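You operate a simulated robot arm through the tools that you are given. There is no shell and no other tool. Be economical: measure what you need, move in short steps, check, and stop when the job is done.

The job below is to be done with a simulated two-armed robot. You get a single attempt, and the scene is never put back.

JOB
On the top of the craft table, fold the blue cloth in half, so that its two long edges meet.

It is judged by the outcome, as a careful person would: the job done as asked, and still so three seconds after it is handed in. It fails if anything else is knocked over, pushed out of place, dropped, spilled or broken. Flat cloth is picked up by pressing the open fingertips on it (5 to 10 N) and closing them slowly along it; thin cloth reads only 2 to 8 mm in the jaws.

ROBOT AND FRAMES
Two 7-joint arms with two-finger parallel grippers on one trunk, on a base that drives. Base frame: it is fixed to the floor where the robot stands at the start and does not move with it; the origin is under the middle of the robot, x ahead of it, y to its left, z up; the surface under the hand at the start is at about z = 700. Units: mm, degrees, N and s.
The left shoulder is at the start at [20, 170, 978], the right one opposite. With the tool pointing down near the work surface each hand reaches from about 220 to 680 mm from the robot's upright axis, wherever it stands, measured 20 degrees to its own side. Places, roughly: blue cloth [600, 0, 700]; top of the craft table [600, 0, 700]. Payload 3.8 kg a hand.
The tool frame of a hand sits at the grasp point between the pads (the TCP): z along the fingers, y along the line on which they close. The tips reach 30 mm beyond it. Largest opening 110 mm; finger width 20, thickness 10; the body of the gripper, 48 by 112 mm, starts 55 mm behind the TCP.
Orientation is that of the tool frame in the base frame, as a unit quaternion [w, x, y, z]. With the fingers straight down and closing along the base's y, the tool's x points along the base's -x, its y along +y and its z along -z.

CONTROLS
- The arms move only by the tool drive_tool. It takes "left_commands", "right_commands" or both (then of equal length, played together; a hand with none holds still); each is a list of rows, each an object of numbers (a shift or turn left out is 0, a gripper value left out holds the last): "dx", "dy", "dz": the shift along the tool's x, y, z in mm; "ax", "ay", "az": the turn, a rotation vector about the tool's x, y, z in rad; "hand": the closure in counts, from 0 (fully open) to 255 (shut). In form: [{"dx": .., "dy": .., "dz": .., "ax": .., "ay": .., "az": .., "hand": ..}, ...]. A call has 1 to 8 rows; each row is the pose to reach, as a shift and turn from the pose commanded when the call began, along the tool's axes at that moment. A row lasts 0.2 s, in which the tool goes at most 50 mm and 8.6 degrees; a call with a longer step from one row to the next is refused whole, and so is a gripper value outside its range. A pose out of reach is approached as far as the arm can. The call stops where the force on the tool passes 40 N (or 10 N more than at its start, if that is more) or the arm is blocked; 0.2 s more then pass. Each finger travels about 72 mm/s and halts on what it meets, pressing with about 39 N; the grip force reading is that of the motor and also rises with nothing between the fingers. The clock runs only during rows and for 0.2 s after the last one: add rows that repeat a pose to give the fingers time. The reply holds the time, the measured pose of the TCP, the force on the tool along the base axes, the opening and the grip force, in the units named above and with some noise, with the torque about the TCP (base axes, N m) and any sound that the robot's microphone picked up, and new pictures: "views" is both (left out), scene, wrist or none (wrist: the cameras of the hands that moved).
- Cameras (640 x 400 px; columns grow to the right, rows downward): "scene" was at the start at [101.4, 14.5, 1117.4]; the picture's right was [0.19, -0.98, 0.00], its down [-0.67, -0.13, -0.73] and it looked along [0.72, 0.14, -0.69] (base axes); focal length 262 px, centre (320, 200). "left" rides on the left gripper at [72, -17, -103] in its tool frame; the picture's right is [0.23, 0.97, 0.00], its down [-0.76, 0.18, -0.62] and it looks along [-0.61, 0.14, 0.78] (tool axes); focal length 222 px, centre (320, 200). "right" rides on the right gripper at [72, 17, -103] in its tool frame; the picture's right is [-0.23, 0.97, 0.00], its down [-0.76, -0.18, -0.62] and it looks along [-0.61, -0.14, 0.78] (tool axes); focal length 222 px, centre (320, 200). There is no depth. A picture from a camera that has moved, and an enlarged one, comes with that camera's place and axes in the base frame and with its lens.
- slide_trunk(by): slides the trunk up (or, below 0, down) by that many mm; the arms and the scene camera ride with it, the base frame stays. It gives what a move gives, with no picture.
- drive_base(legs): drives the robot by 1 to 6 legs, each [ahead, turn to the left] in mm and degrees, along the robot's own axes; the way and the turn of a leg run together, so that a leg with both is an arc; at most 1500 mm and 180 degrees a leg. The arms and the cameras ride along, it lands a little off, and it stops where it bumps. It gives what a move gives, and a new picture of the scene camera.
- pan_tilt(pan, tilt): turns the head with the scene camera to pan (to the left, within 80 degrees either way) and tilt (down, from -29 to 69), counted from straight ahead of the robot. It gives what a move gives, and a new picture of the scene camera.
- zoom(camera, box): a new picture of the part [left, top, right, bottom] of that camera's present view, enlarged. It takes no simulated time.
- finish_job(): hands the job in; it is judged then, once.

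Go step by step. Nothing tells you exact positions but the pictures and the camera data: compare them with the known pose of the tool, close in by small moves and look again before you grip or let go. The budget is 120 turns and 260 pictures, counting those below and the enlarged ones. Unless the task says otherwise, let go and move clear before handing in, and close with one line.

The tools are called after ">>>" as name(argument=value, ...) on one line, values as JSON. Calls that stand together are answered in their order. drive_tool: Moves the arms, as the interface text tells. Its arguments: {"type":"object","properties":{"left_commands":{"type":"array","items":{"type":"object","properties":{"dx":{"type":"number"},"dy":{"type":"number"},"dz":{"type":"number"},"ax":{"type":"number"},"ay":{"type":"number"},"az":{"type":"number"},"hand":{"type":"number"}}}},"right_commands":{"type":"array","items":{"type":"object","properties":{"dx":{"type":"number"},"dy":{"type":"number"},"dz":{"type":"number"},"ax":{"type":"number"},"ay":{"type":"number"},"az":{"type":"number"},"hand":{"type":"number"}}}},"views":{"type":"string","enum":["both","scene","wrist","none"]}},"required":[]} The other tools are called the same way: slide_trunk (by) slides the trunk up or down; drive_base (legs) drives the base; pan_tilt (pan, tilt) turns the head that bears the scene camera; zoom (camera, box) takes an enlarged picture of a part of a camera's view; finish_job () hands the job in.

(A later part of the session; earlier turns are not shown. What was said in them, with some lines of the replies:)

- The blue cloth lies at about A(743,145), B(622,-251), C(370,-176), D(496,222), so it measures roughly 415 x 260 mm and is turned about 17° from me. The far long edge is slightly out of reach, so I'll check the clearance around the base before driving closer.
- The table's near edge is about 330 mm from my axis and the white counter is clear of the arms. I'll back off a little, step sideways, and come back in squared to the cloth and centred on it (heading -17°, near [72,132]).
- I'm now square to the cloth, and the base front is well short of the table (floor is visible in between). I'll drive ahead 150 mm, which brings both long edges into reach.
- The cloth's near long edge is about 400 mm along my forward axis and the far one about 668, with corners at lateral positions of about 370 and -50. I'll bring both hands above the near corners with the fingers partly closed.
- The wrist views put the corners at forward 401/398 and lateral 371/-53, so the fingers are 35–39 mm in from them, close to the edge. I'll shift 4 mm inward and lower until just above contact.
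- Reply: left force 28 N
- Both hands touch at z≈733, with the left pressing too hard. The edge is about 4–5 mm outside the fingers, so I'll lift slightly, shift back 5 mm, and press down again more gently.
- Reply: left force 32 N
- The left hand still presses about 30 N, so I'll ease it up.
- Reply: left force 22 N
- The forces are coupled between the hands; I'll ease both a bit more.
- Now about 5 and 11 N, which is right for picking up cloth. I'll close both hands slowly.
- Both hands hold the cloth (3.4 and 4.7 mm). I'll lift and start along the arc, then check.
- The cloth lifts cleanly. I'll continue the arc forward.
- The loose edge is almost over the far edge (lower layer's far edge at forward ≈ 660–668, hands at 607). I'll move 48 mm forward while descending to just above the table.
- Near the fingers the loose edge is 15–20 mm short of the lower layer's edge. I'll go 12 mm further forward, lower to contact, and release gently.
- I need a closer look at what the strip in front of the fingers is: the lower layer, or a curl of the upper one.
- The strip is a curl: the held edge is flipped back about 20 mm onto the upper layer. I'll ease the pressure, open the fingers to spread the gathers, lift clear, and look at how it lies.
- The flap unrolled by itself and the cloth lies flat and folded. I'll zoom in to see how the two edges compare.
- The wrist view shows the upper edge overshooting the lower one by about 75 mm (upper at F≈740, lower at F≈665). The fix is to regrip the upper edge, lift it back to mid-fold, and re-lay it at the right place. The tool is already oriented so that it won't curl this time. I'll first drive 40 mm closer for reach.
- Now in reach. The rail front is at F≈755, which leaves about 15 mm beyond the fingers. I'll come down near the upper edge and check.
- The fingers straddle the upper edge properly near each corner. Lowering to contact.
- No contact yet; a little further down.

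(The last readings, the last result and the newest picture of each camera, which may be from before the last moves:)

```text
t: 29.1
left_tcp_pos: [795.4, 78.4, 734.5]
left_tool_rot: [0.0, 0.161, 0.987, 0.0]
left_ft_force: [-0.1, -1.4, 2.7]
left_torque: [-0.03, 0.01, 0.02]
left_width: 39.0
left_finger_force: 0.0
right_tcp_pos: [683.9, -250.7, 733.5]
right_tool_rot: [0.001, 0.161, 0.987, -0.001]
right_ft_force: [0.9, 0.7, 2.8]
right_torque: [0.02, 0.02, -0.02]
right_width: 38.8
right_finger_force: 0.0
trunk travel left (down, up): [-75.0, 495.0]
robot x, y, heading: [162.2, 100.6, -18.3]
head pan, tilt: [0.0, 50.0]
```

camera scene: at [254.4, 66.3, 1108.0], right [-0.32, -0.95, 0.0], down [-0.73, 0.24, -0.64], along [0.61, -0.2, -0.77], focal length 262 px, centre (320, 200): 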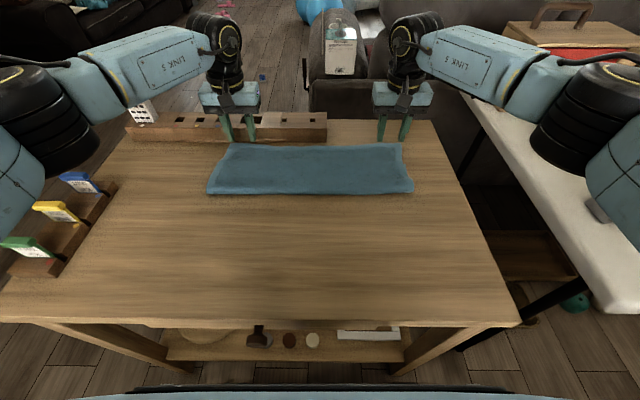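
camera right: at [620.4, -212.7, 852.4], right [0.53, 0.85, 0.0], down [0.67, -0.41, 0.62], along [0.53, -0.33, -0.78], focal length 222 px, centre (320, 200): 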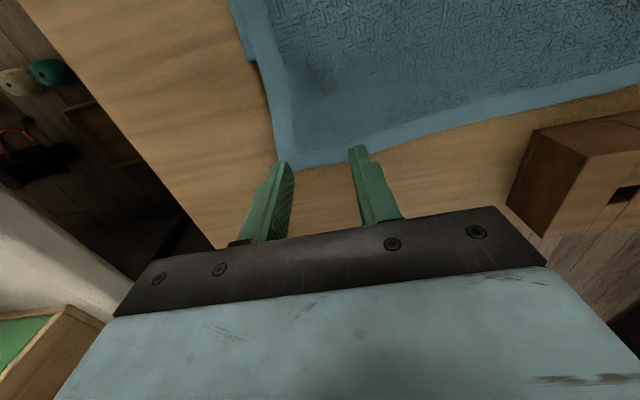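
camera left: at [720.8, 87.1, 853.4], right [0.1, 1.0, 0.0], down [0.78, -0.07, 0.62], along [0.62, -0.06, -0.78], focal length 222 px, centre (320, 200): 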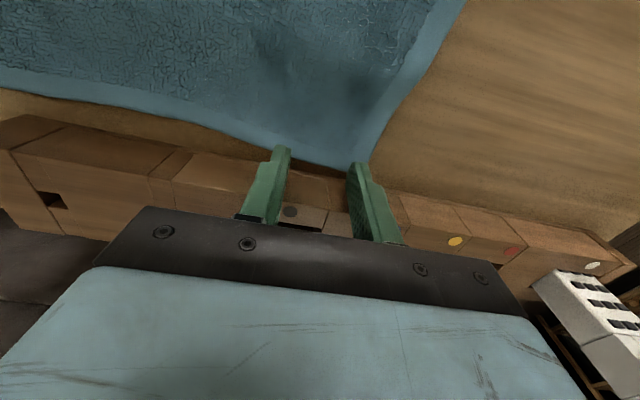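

Light contact on both (about 3 N). I'll press slightly more while closing slowly.

>>> drive_tool(left_commands=[{"dz": 0.8, "hand": 174}, {"dz": 0.8, "hand": 186}, {"dz": 0.8, "hand": 198}, {"dz": 0.8, "hand": 210}, {"dz": 0.8, "hand": 222}, {"dz": 0.8, "hand": 234}, {"dz": 0.8, "hand": 246}, {"dz": 0.8, "hand": 255}], right_commands=[{"dz": 0.8, "hand": 174}, {"dz": 0.8, "hand": 186}, {"dz": 0.8, "hand": 198}, {"dz": 0.8, "hand": 210}, {"dz": 0.8, "hand": 222}, {"dz": 0.8, "hand": 234}, {"dz": 0.8, "hand": 246}, {"dz": 0.8, "hand": 255}], views="wrist")

```text
t: 30.9
left_tcp_pos: [793.7, 78.6, 733.3]
left_tool_rot: [0.001, 0.161, 0.987, -0.001]
left_ft_force: [-3.6, -8.0, 8.9]
left_torque: [-0.23, 0.14, 0.04]
left_width: 3.6
left_finger_force: 38.9
right_tcp_pos: [682.9, -248.9, 733.7]
right_tool_rot: [0.001, 0.16, 0.987, 0.001]
right_ft_force: [3.0, 10.3, 6.5]
right_torque: [0.31, -0.05, -0.11]
right_width: 3.7
right_finger_force: 38.5
trunk travel left (down, up): [-75.0, 495.0]
robot x, y, heading: [160.0, 101.8, -18.8]
head pan, tilt: [0.0, 50.0]
camera right: at [619.4, -210.8, 836.6], right [0.52, 0.85, 0.0], down [0.66, -0.41, 0.62], along [0.53, -0.33, -0.78], focal length 222 px, centre (320, 200)
camera left: at [719.4, 86.8, 836.7], right [0.1, 1.0, 0.0], down [0.78, -0.07, 0.62], along [0.62, -0.06, -0.78], focal length 222 px, centre (320, 200)
```

right: 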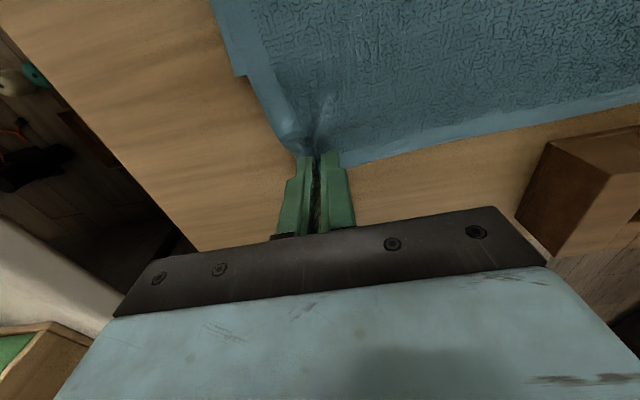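
left: 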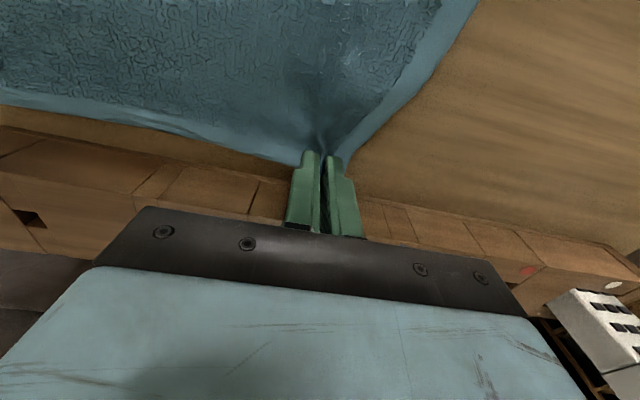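

Both grips hold. I'll lift the upper layer back to the mid-fold pose.

>>> drive_tool(left_commands=[{"dx": 8, "dz": -25}, {"dx": 26, "dz": -50}, {"dx": 52, "dz": -74}, {"dx": 82, "dz": -95}, {"dx": 114, "dz": -112}, {"dx": 148, "dz": -122}, {"dx": 175, "dz": -126}], right_commands=[{"dx": 8, "dz": -25}, {"dx": 26, "dz": -50}, {"dx": 52, "dz": -74}, {"dx": 82, "dz": -95}, {"dx": 114, "dz": -112}, {"dx": 148, "dz": -122}, {"dx": 175, "dz": -126}], views="both")

```text
t: 32.5
left_tcp_pos: [629.0, 136.7, 860.0]
left_tool_rot: [0.001, 0.161, 0.987, -0.002]
left_ft_force: [-4.4, -12.9, -0.4]
left_torque: [-0.46, 0.14, 0.07]
left_width: 3.5
left_finger_force: 39.1
right_tcp_pos: [517.3, -194.9, 856.2]
right_tool_rot: [0.001, 0.162, 0.987, 0.0]
right_ft_force: [4.7, 12.9, -0.8]
right_torque: [0.44, -0.14, -0.1]
right_width: 3.7
right_finger_force: 38.7
trunk travel left (down, up): [-75.0, 495.0]
robot x, y, heading: [164.0, 98.8, -18.6]
head pan, tilt: [0.0, 50.0]
camera scene: at [254.1, 66.5, 1108.1], right [-0.32, -0.95, 0.0], down [-0.73, 0.24, -0.64], along [0.61, -0.2, -0.77], focal length 262 px, centre (320, 200)
camera right: at [453.4, -156.5, 958.7], right [0.53, 0.85, 0.0], down [0.66, -0.41, 0.62], along [0.53, -0.33, -0.78], focal length 222 px, centre (320, 200)
camera left: at [554.5, 145.1, 963.2], right [0.09, 1.0, 0.0], down [0.78, -0.07, 0.62], along [0.62, -0.06, -0.78], focal length 222 px, centre (320, 200)
```

scene: 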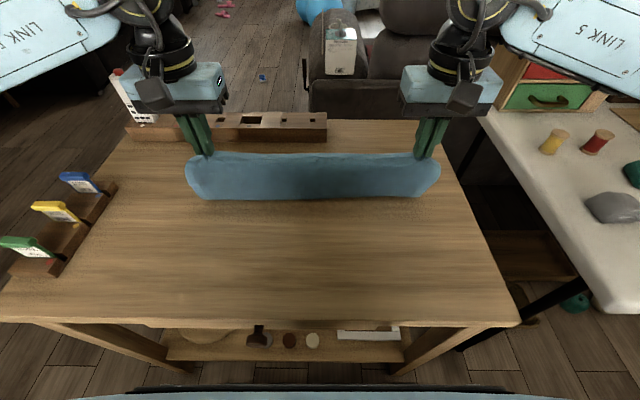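
right: 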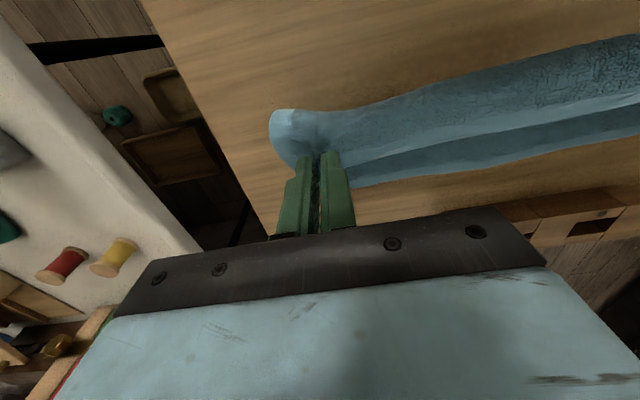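
left: 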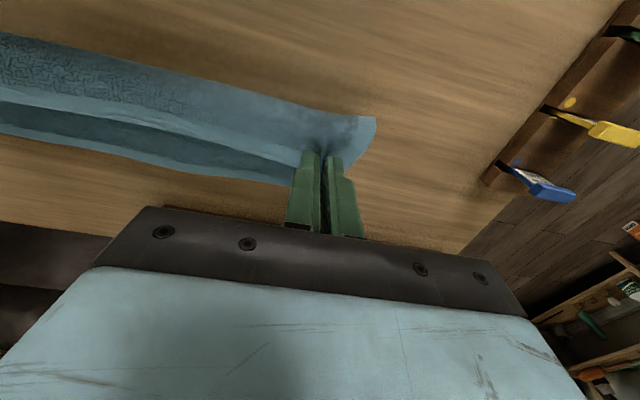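

The upper layer is back at mid-fold, with the lower edge visible at F≈667. I'll lay it forward again to hand F≈660, shifting about 10 mm left to line up the corners.

>>> drive_tool(left_commands=[{"dx": -20, "dy": 2, "dz": 6}, {"dx": -42, "dy": 4, "dz": 18}, {"dx": -60, "dy": 6, "dz": 32}, {"dx": -76, "dy": 8, "dz": 50}, {"dx": -90, "dy": 8, "dz": 70}, {"dx": -100, "dy": 8, "dz": 90}, {"dx": -106, "dy": 8, "dz": 108}, {"dx": -107, "dy": 8, "dz": 118}], right_commands=[{"dx": -20, "dy": 4, "dz": 6}, {"dx": -42, "dy": 7, "dz": 18}, {"dx": -60, "dy": 10, "dz": 32}, {"dx": -76, "dy": 12, "dz": 50}, {"dx": -90, "dy": 12, "dz": 70}, {"dx": -100, "dy": 12, "dz": 90}, {"dx": -106, "dy": 12, "dz": 106}, {"dx": -107, "dy": 12, "dz": 115}], views="both")

```text
t: 34.4
left_tcp_pos: [733.0, 108.4, 739.8]
left_tool_rot: [-0.001, 0.162, 0.987, 0.0]
left_ft_force: [-2.1, -8.6, 1.6]
left_torque: [-0.25, 0.1, 0.04]
left_width: 3.5
left_finger_force: 38.8
right_tcp_pos: [624.8, -217.7, 742.6]
right_tool_rot: [0.0, 0.161, 0.987, 0.001]
right_ft_force: [3.0, 7.2, 0.4]
right_torque: [0.23, -0.07, -0.06]
right_width: 4.2
right_finger_force: 38.8
trunk travel left (down, up): [-75.0, 495.0]
robot x, y, heading: [159.2, 99.7, -18.7]
head pan, tilt: [0.0, 50.0]
camera scene: at [254.2, 66.3, 1108.1], right [-0.32, -0.95, 0.0], down [-0.73, 0.24, -0.64], along [0.61, -0.2, -0.77], focal length 262 px, centre (320, 200)
camera right: at [560.1, -179.4, 845.6], right [0.52, 0.85, 0.0], down [0.67, -0.41, 0.62], along [0.53, -0.33, -0.78], focal length 222 px, centre (320, 200)
camera left: at [658.4, 116.5, 843.7], right [0.1, 1.0, 0.0], down [0.78, -0.07, 0.62], along [0.62, -0.06, -0.78], focal length 222 px, centre (320, 200)
```

scene: 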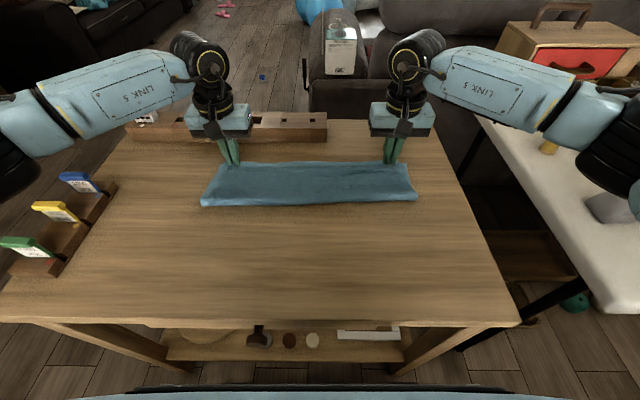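
right: 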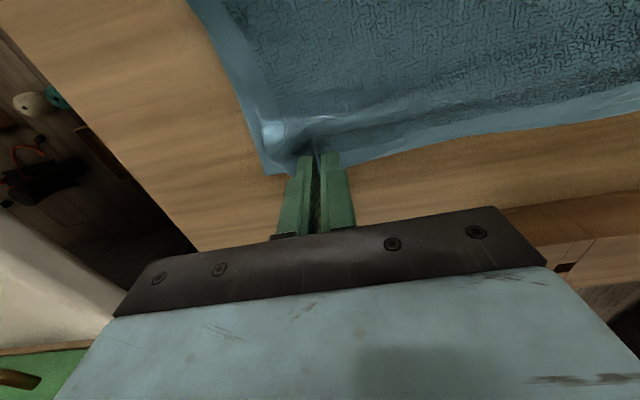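
left: 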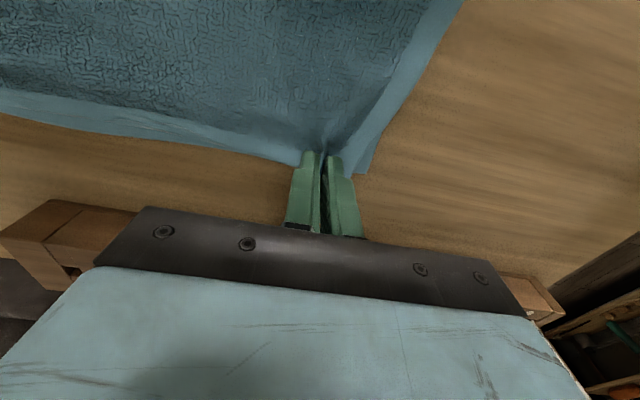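

The edges now look nearly coincident. I'll zoom in before releasing.

>>> zoom(camera="right", box=[220, 60, 640, 220])

>>> zoom(camera="left", box=[0, 60, 420, 220])

```text
1.52 times, centred on (430, 140) of right
camera zoom: at [560.1, -179.4, 845.6], right [0.52, 0.85, 0.0], down [0.67, -0.41, 0.62], along [0.53, -0.33, -0.78], focal length 338 px, centre (152, 291)
```

zoom: 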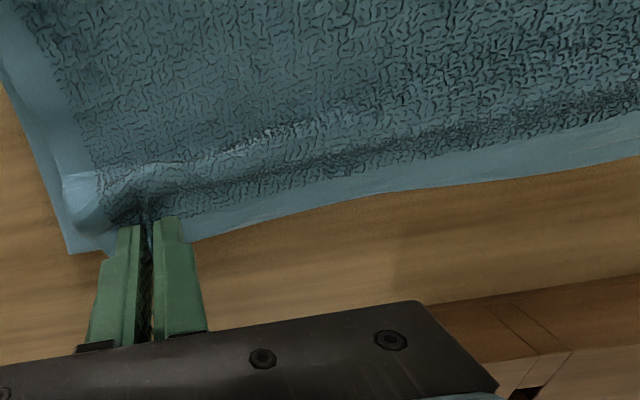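

```text
1.52 times, centred on (210, 140) of left
camera zoom: at [658.4, 116.5, 843.7], right [0.1, 1.0, 0.0], down [0.78, -0.07, 0.62], along [0.62, -0.06, -0.78], focal length 338 px, centre (488, 291)
```

zoom: 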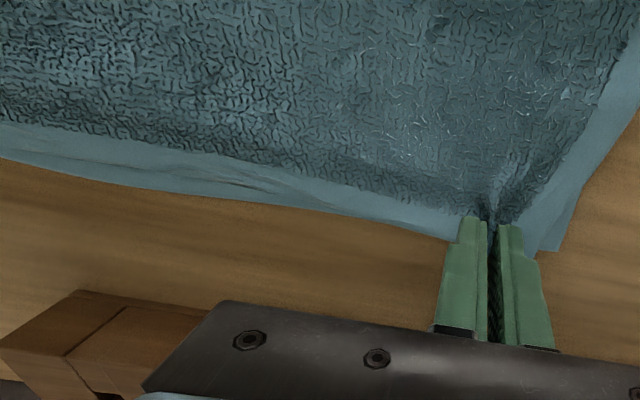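

Good match. Lowering to contact, opening to spread the gathers, then lifting clear.

>>> drive_tool(left_commands=[{"dz": 3}, {"dz": 3, "hand": 240}, {"dz": 3, "hand": 220}, {"dz": 3, "hand": 200}, {"dz": 3, "hand": 180}, {"dz": 3, "hand": 165}, {"dz": -15, "hand": 165}, {"dz": -60, "hand": 165}], right_commands=[{"dz": 5.5}, {"dz": 5.5, "hand": 240}, {"dz": 5.5, "hand": 220}, {"dz": 5.5, "hand": 200}, {"dz": 5.5, "hand": 180}, {"dz": 5.5, "hand": 165}, {"dz": -12, "hand": 165}, {"dz": -57, "hand": 165}], views="both")

```text
t: 36.1
left_tcp_pos: [732.9, 110.0, 801.9]
left_tool_rot: [0.001, 0.161, 0.987, 0.0]
left_ft_force: [1.0, -1.0, 0.5]
left_torque: [0.02, 0.07, -0.01]
left_width: 38.8
left_finger_force: 0.0
right_tcp_pos: [623.5, -217.0, 798.6]
right_tool_rot: [0.001, 0.161, 0.987, 0.0]
right_ft_force: [-0.1, -0.5, 0.7]
right_torque: [0.0, 0.0, -0.01]
right_width: 38.8
right_finger_force: 0.0
trunk travel left (down, up): [-75.0, 495.0]
robot x, y, heading: [163.6, 97.1, -18.3]
head pan, tilt: [0.0, 50.0]
camera scene: at [254.0, 66.4, 1108.1], right [-0.32, -0.95, 0.0], down [-0.73, 0.24, -0.64], along [0.61, -0.2, -0.77], focal length 262 px, centre (320, 200)
camera right: at [559.0, -178.4, 902.1], right [0.53, 0.85, 0.0], down [0.67, -0.41, 0.62], along [0.53, -0.33, -0.78], focal length 222 px, centre (320, 200)
camera left: at [657.2, 117.9, 904.5], right [0.09, 1.0, 0.0], down [0.78, -0.07, 0.62], along [0.62, -0.06, -0.78], focal length 222 px, centre (320, 200)
```

scene: 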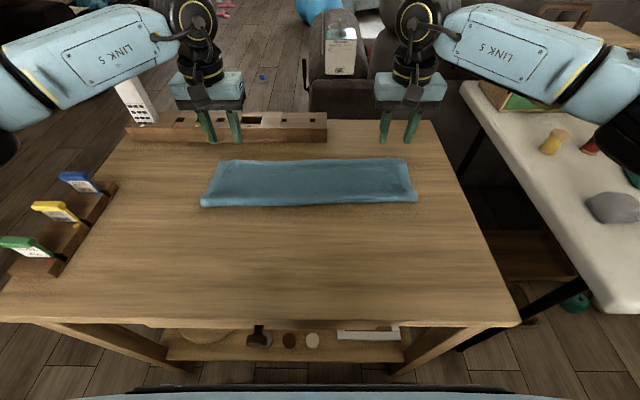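
right: 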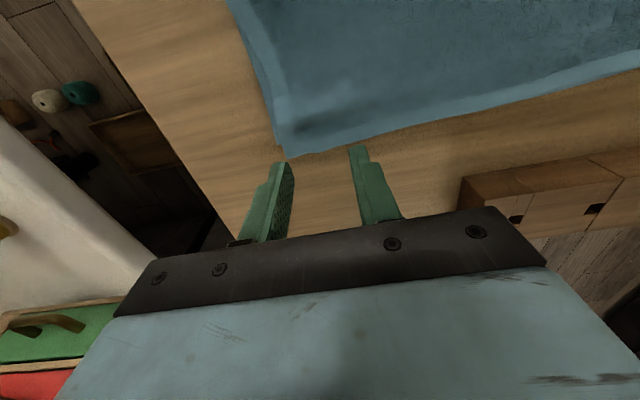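
left: 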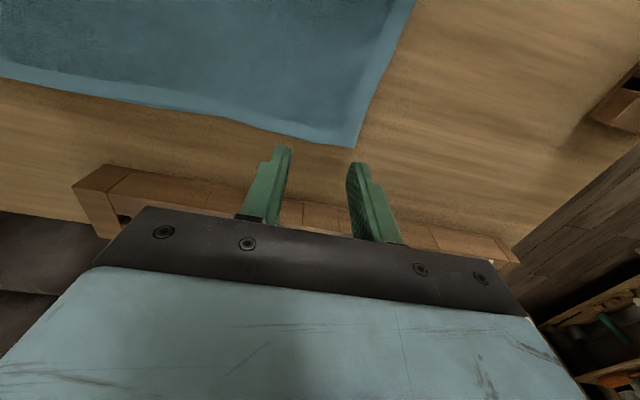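

The upper layer has settled close to the lower edge. Zooming in on the alignment.

>>> zoom(camera="scene", box=[190, 140, 430, 220])

>>> zoom(camera="right", box=[220, 40, 400, 180])

>>> zoom(camera="left", box=[200, 30, 420, 180])

```text
2.67 times, centred on (310, 180) of scene
camera zoom: at [254.0, 66.4, 1108.1], right [-0.32, -0.95, 0.0], down [-0.73, 0.24, -0.64], along [0.61, -0.2, -0.77], focal length 700 px, centre (347, 253)
```

zoom: 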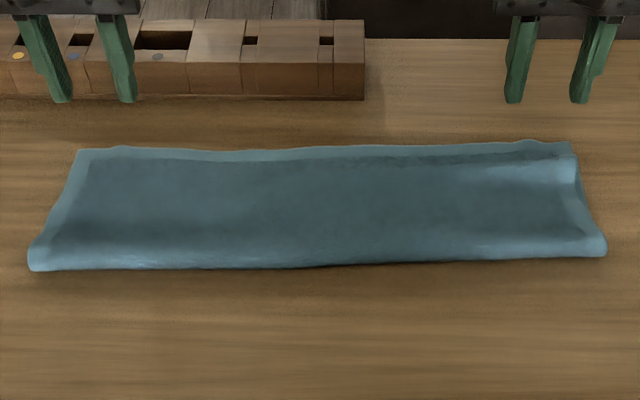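

```text
2.86 times, centred on (310, 110) of right
camera zoom: at [559.0, -178.4, 902.1], right [0.53, 0.85, 0.0], down [0.67, -0.41, 0.62], along [0.53, -0.33, -0.78], focal length 635 px, centre (349, 457)
```

zoom: 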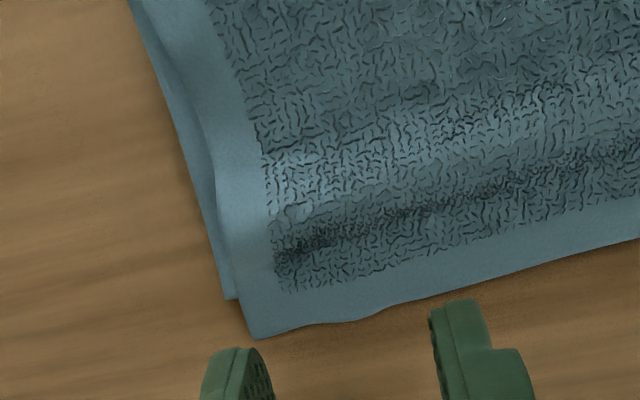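

```text
2.67 times, centred on (310, 105) of left
camera zoom: at [657.2, 117.9, 904.5], right [0.09, 1.0, 0.0], down [0.78, -0.07, 0.62], along [0.62, -0.06, -0.78], focal length 592 px, centre (347, 453)
```

zoom: 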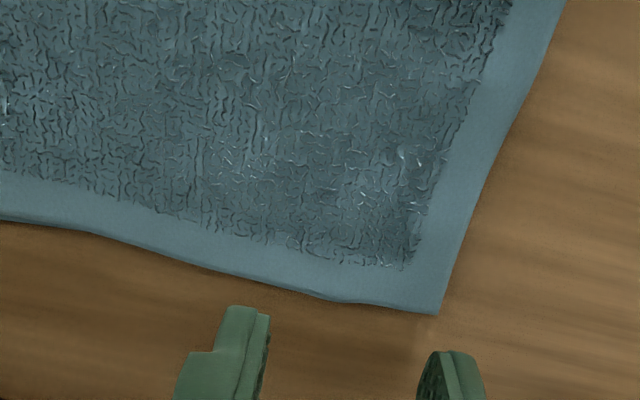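

The left side matches to within a few mm, but the right upper corner overshoots by about 16 mm. I'll regrip only that overhang with the right hand and re-lay it slightly further back. The left hand stays still.

>>> drive_tool(right_commands=[{"dx": -12, "dy": -4, "dz": 25}, {"dx": -22, "dy": -7, "dz": 48}, {"dx": -22, "dy": -7, "dz": 60}, {"dx": -22, "dy": -7, "dz": 63}, {"dx": -22, "dy": -7, "dz": 64}], views="wrist")

```text
t: 37.4
left_tcp_pos: [732.4, 109.4, 800.1]
left_tool_rot: [0.0, 0.16, 0.987, 0.0]
left_ft_force: [0.4, 1.3, -1.3]
left_torque: [-0.01, -0.02, 0.0]
left_width: 38.6
left_finger_force: 0.0
right_tcp_pos: [644.0, -231.4, 735.1]
right_tool_rot: [0.0, 0.162, 0.987, 0.0]
right_ft_force: [0.4, 0.2, 0.8]
right_torque: [0.02, 0.02, -0.02]
right_width: 38.7
right_finger_force: 0.1
trunk travel left (down, up): [-75.0, 495.0]
robot x, y, heading: [163.5, 98.8, -18.8]
head pan, tilt: [0.0, 50.0]
camera right: at [579.1, -192.1, 839.4], right [0.53, 0.85, 0.0], down [0.67, -0.41, 0.62], along [0.53, -0.33, -0.78], focal length 222 px, centre (320, 200)
```

right: 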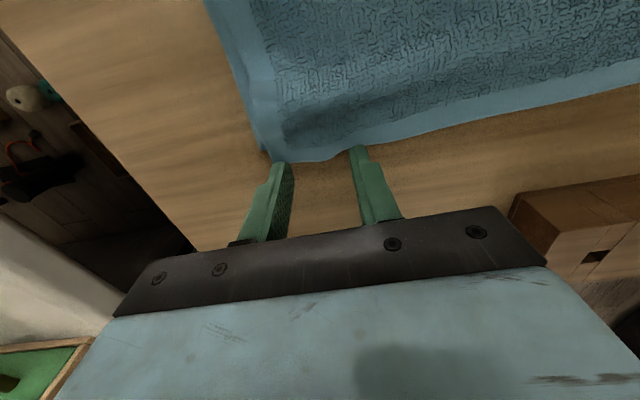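

The fingers cover about 8 mm of the overhang. I'll come back 4 mm and press lightly.

>>> drive_tool(right_commands=[{"dx": 4, "dz": 0}, {"dx": 4, "dz": 2}, {"dx": 4, "dz": 3}, {"dx": 4, "dz": 3}], views="none")

```text
t: 38.4
left_tcp_pos: [730.5, 110.6, 800.3]
left_tool_rot: [0.0, 0.162, 0.987, 0.0]
left_ft_force: [-0.1, -0.6, 0.1]
left_torque: [-0.01, -0.01, 0.0]
left_width: 39.1
left_finger_force: 0.1
right_tcp_pos: [638.0, -228.8, 732.6]
right_tool_rot: [0.0, 0.162, 0.987, 0.0]
right_ft_force: [0.6, -0.4, 5.4]
right_torque: [0.07, 0.01, 0.01]
right_width: 38.6
right_finger_force: 0.1
trunk travel left (down, up): [-75.0, 495.0]
robot x, y, heading: [163.1, 96.7, -18.5]
head pan, tilt: [0.0, 50.0]
```

Contact is about 5 N. Closing slowly.

>>> drive_tool(right_commands=[{"dz": 0.3, "hand": 174}, {"dz": 0.3, "hand": 186}, {"dz": 0.3, "hand": 198}, {"dz": 0.3, "hand": 210}, {"dz": 0.3, "hand": 222}, {"dz": 0.3, "hand": 234}, {"dz": 0.3, "hand": 246}, {"dz": 0.3, "hand": 255}], views="wrist")

```text
t: 40.1
left_tcp_pos: [731.1, 110.4, 801.4]
left_tool_rot: [-0.001, 0.161, 0.987, 0.0]
left_ft_force: [0.5, -0.2, 0.4]
left_torque: [0.01, 0.01, -0.02]
left_width: 38.9
left_finger_force: 0.0
right_tcp_pos: [638.1, -230.2, 732.6]
right_tool_rot: [0.001, 0.161, 0.987, 0.0]
right_ft_force: [1.5, 1.3, 7.9]
right_torque: [0.12, 0.03, -0.03]
right_width: 3.6
right_finger_force: 38.9
trunk travel left (down, up): [-75.0, 495.0]
robot x, y, heading: [161.8, 99.3, -18.5]
head pan, tilt: [0.0, 50.0]
camera right: at [574.3, -190.9, 836.3], right [0.53, 0.85, 0.0], down [0.66, -0.41, 0.62], along [0.53, -0.33, -0.78], focal length 222 px, centre (320, 200)
```

right: 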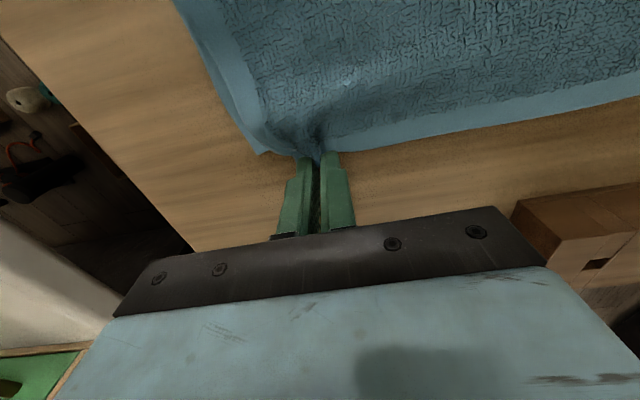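

Gripped. I'll lift and move back a bit, checking that only the upper layer comes along.

>>> drive_tool(right_commands=[{"dx": 3, "dz": -15}, {"dx": 12, "dz": -30}, {"dx": 25, "dz": -42}, {"dx": 40, "dz": -50}], views="both")

```text
t: 41.1
left_tcp_pos: [731.5, 109.3, 800.9]
left_tool_rot: [0.0, 0.161, 0.987, 0.0]
left_ft_force: [-0.5, 0.1, 0.3]
left_torque: [-0.03, 0.0, -0.03]
left_width: 39.0
left_finger_force: 0.0
right_tcp_pos: [600.2, -216.8, 781.9]
right_tool_rot: [0.0, 0.161, 0.987, 0.0]
right_ft_force: [0.1, 0.9, -0.1]
right_torque: [0.02, 0.01, -0.08]
right_width: 3.4
right_finger_force: 39.2
trunk travel left (down, up): [-75.0, 495.0]
robot x, y, heading: [163.8, 98.1, -18.6]
head pan, tilt: [0.0, 50.0]
camera scene: at [254.2, 66.3, 1108.1], right [-0.32, -0.95, 0.0], down [-0.73, 0.24, -0.64], along [0.61, -0.2, -0.77], focal length 262 px, centre (320, 200)
camera right: at [536.0, -178.2, 885.4], right [0.53, 0.85, 0.0], down [0.67, -0.41, 0.62], along [0.53, -0.33, -0.78], focal length 222 px, centre (320, 200)
```

scene: 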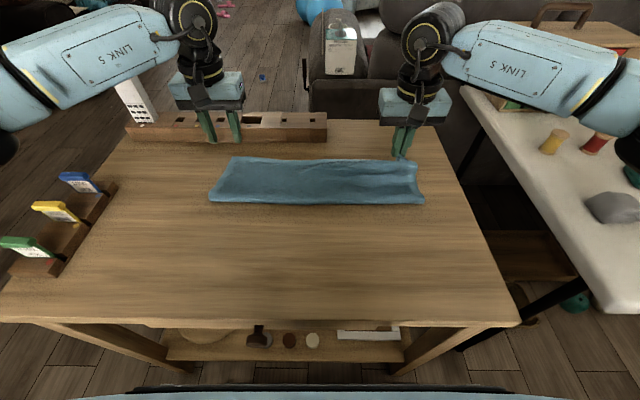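
right: 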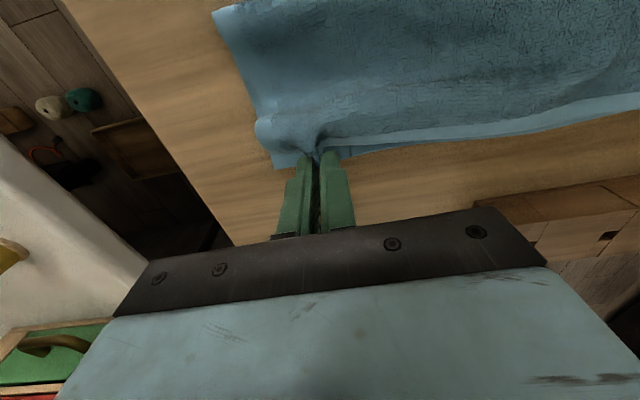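

The upper layer lifts on its own. Zooming in to see where the lower edge is before re-laying.

>>> zoom(camera="right", box=[200, 60, 640, 220])

>>> zoom(camera="scene", box=[190, 140, 430, 220])

```text
1.45 times, centred on (420, 140) of right
camera zoom: at [536.0, -178.2, 885.4], right [0.53, 0.85, 0.0], down [0.67, -0.41, 0.62], along [0.53, -0.33, -0.78], focal length 323 px, centre (174, 287)
```

zoom: 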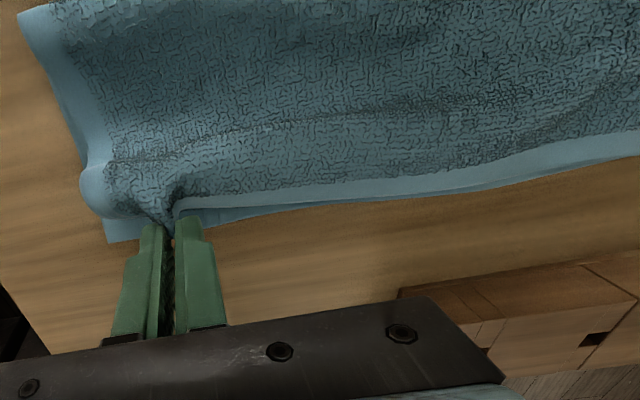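

```text
2.67 times, centred on (310, 180) of scene
camera zoom: at [254.2, 66.3, 1108.1], right [-0.32, -0.95, 0.0], down [-0.73, 0.24, -0.64], along [0.61, -0.2, -0.77], focal length 700 px, centre (347, 253)
```

zoom: 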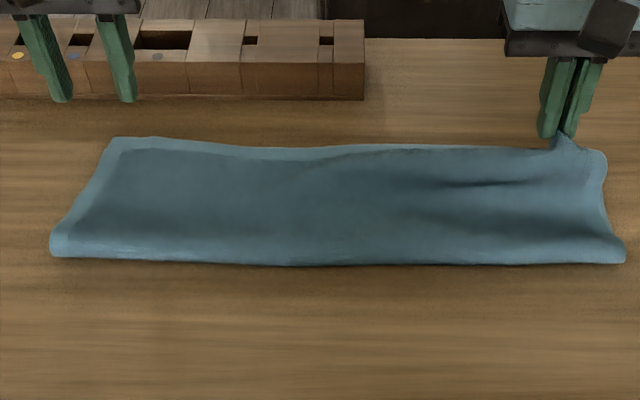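

The whole folded cloth shifted a little to the right with that grip; the lower right corner is now at about (F 661, L -67). I'll lay the upper corner onto it.

>>> drive_tool(right_commands=[{"dx": -6, "dy": -6, "dz": 12}, {"dx": -12, "dy": -12, "dz": 26}, {"dx": -16, "dy": -15, "dz": 40}], views="wrist")

>>> zoom(camera="right", box=[200, 60, 640, 220])

>>> zoom(camera="left", box=[0, 30, 420, 220])

```text
t: 42.0
left_tcp_pos: [731.7, 110.1, 801.0]
left_tool_rot: [0.0, 0.161, 0.987, 0.0]
left_ft_force: [-0.1, 0.5, 0.5]
left_torque: [0.0, 0.0, 0.03]
left_width: 38.9
left_finger_force: 0.1
right_tcp_pos: [610.4, -236.0, 742.6]
right_tool_rot: [-0.001, 0.16, 0.987, 0.0]
right_ft_force: [0.2, 0.2, 0.2]
right_torque: [0.03, -0.02, -0.03]
right_width: 3.4
right_finger_force: 38.8
trunk travel left (down, up): [-75.0, 495.0]
robot x, y, heading: [161.3, 98.7, -18.3]
head pan, tilt: [0.0, 50.0]
camera right: at [547.4, -198.0, 845.6], right [0.52, 0.85, 0.0], down [0.67, -0.41, 0.62], along [0.53, -0.33, -0.78], focal length 222 px, centre (320, 200)
```

right: 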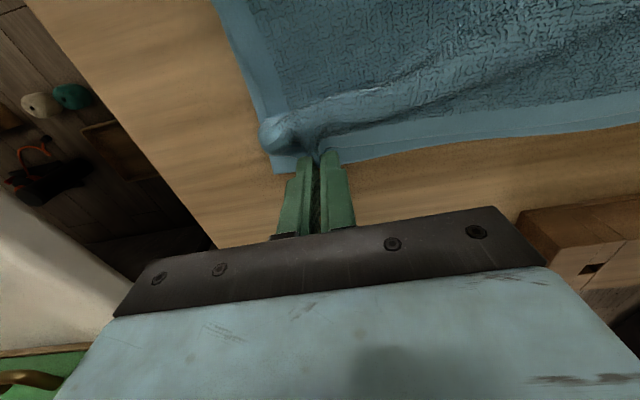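

```text
1.45 times, centred on (420, 140) of right
camera zoom: at [547.4, -198.0, 845.6], right [0.52, 0.85, 0.0], down [0.67, -0.41, 0.62], along [0.53, -0.33, -0.78], focal length 323 px, centre (174, 287)
```

zoom: 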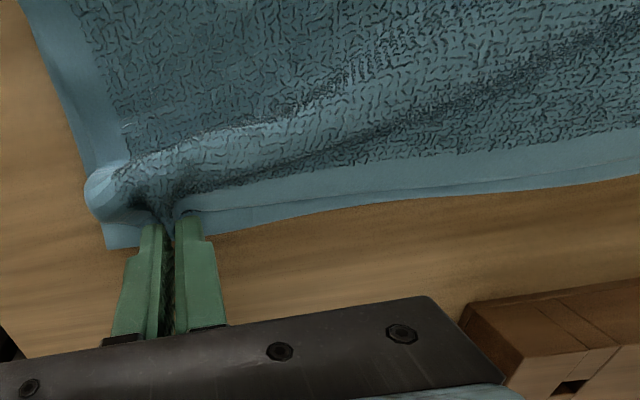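

```text
1.52 times, centred on (210, 125) of left
camera zoom: at [657.6, 117.9, 904.3], right [0.09, 1.0, 0.0], down [0.78, -0.07, 0.62], along [0.62, -0.06, -0.78], focal length 338 px, centre (488, 314)
```

zoom: 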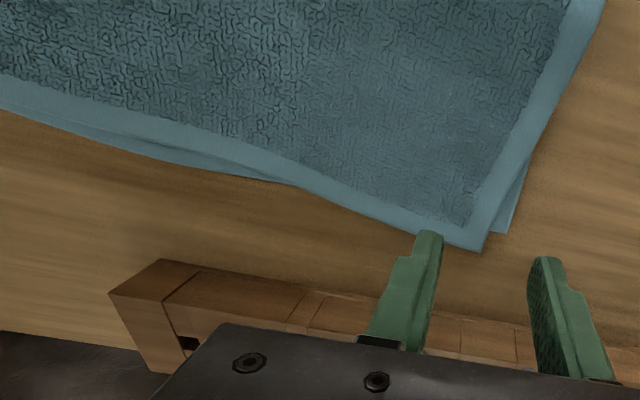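

Both sides are now within roughly 8–10 mm, and the upper right edge is slightly inside, which leaves room for it to relax outward. Releasing the right hand.

>>> drive_tool(right_commands=[{"dz": 5}, {"dz": 6.5, "hand": 245}, {"dz": 6.5, "hand": 225}, {"dz": 6.5, "hand": 205}, {"dz": 6.5, "hand": 185}, {"dz": 6.5, "hand": 165}, {"dz": -12, "hand": 165}, {"dz": -57, "hand": 165}], views="both")

>>> zoom(camera="right", box=[200, 0, 640, 200])

>>> zoom(camera="left", box=[0, 0, 420, 200])

>>> zoom(camera="scene", box=[190, 140, 430, 220])

```text
t: 43.8
left_tcp_pos: [730.4, 109.3, 800.2]
left_tool_rot: [-0.001, 0.16, 0.987, 0.0]
left_ft_force: [-0.2, -0.1, 0.2]
left_torque: [-0.05, 0.03, -0.01]
left_width: 38.7
left_finger_force: 0.0
right_tcp_pos: [610.8, -237.0, 800.2]
right_tool_rot: [0.0, 0.162, 0.987, 0.001]
right_ft_force: [1.1, 0.6, -0.2]
right_torque: [-0.03, 0.04, -0.01]
right_width: 38.8
right_finger_force: 0.1
trunk travel left (down, up): [-75.0, 495.0]
robot x, y, heading: [162.0, 98.6, -18.2]
head pan, tilt: [0.0, 50.0]
camera scene: at [254.2, 66.5, 1108.1], right [-0.32, -0.95, 0.0], down [-0.73, 0.24, -0.64], along [0.61, -0.2, -0.77], focal length 262 px, centre (320, 200)
camera right: at [546.5, -197.8, 903.7], right [0.53, 0.85, 0.0], down [0.67, -0.41, 0.62], along [0.53, -0.33, -0.78], focal length 222 px, centre (320, 200)
```

scene: 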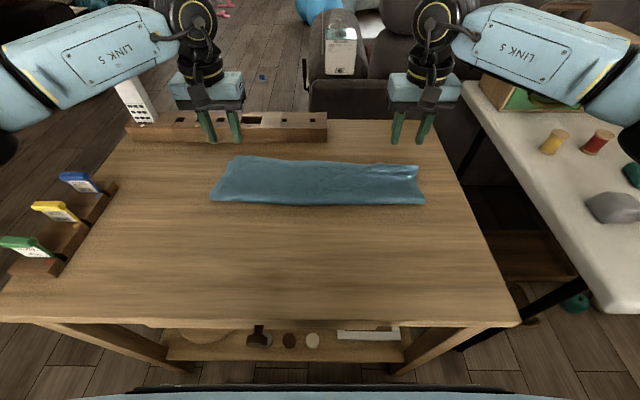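
right: 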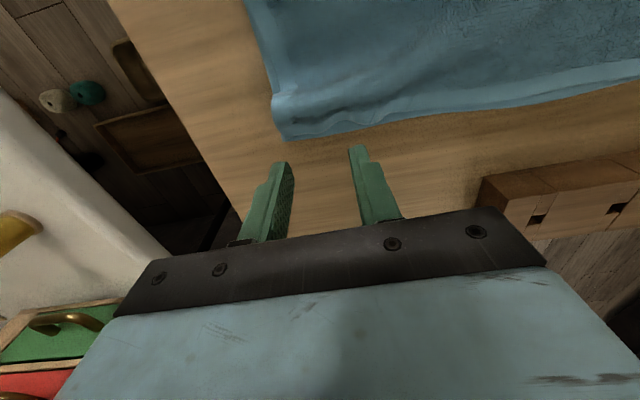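

```text
1.45 times, centred on (420, 100) of right
camera zoom: at [546.5, -197.8, 903.7], right [0.53, 0.85, 0.0], down [0.67, -0.41, 0.62], along [0.53, -0.33, -0.78], focal length 323 px, centre (174, 346)
```

zoom: 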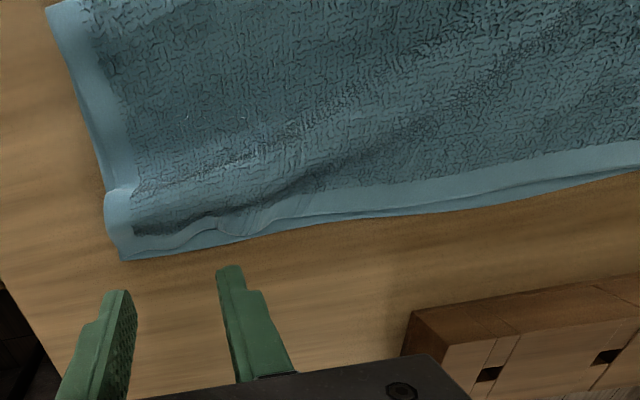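

```text
1.52 times, centred on (210, 100) of left
camera zoom: at [657.4, 118.0, 904.4], right [0.09, 1.0, 0.0], down [0.78, -0.07, 0.62], along [0.62, -0.06, -0.78], focal length 338 px, centre (488, 352)
```

zoom: 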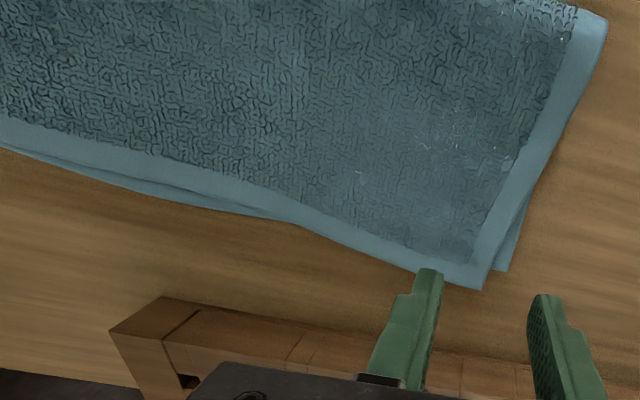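

```text
2.67 times, centred on (310, 180) of scene
camera zoom: at [254.2, 66.5, 1108.1], right [-0.32, -0.95, 0.0], down [-0.73, 0.24, -0.64], along [0.61, -0.2, -0.77], focal length 700 px, centre (347, 253)
```

zoom: 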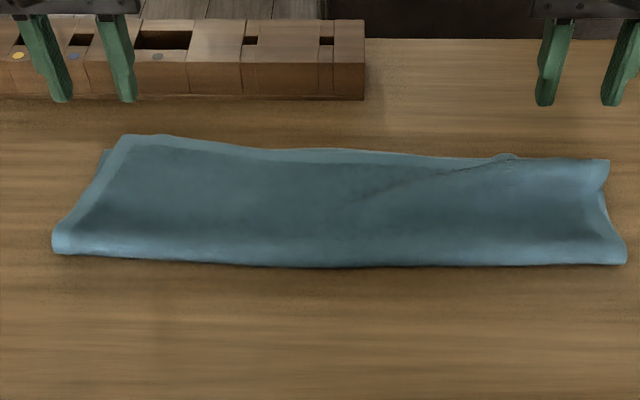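

The two long edges now meet within a few millimetres along the length, with only a small ripple near the right corner. I'll raise both hands clear and take a last look.

>>> drive_tool(left_commands=[{"dz": -40}, {"dz": -80}, {"dz": -100}, {"dz": -100}], right_commands=[{"dz": -40}, {"dz": -80}, {"dz": -100}, {"dz": -100}], views="both")

```text
t: 44.8
left_tcp_pos: [731.3, 109.4, 900.0]
left_tool_rot: [-0.001, 0.161, 0.987, 0.0]
left_ft_force: [0.2, -0.4, 0.9]
left_torque: [-0.03, -0.02, -0.02]
left_width: 39.1
left_finger_force: 0.0
right_tcp_pos: [611.5, -236.0, 902.1]
right_tool_rot: [0.0, 0.161, 0.987, 0.0]
right_ft_force: [-0.5, 0.4, 0.0]
right_torque: [0.0, 0.02, 0.02]
right_width: 38.6
right_finger_force: 0.1
trunk travel left (down, up): [-75.0, 495.0]
robot x, y, heading: [162.7, 100.3, -18.3]
head pan, tilt: [0.0, 50.0]
camera scene: at [254.3, 66.4, 1108.0], right [-0.32, -0.95, 0.0], down [-0.73, 0.24, -0.64], along [0.61, -0.2, -0.77], focal length 262 px, centre (320, 200)
camera right: at [548.0, -197.5, 1004.4], right [0.53, 0.85, 0.0], down [0.67, -0.41, 0.62], along [0.53, -0.33, -0.78], focal length 222 px, centre (320, 200)
camera left: at [657.2, 117.0, 1004.4], right [0.09, 1.0, 0.0], down [0.78, -0.07, 0.62], along [0.62, -0.06, -0.78], focal length 222 px, centre (320, 200)
```

scene: 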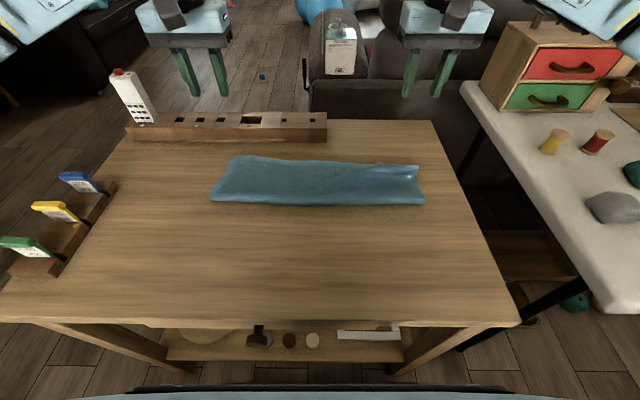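
right: 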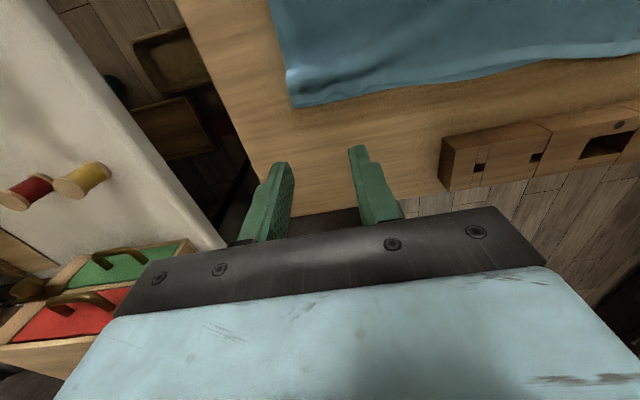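
left: 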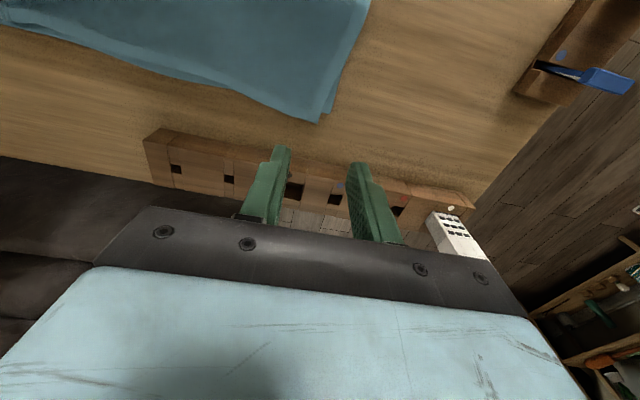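

The cloth lies folded on the table with its long edges together, the hands are clear, and everything else is where it was. I'm handing in.

>>> finish_job()

```text
The job is handed in.
```

The blue cloth is folded in half on the craft table; its two long edges meet to within about 10 mm, with a small ripple near the right corner, and nothing else was disturbed.
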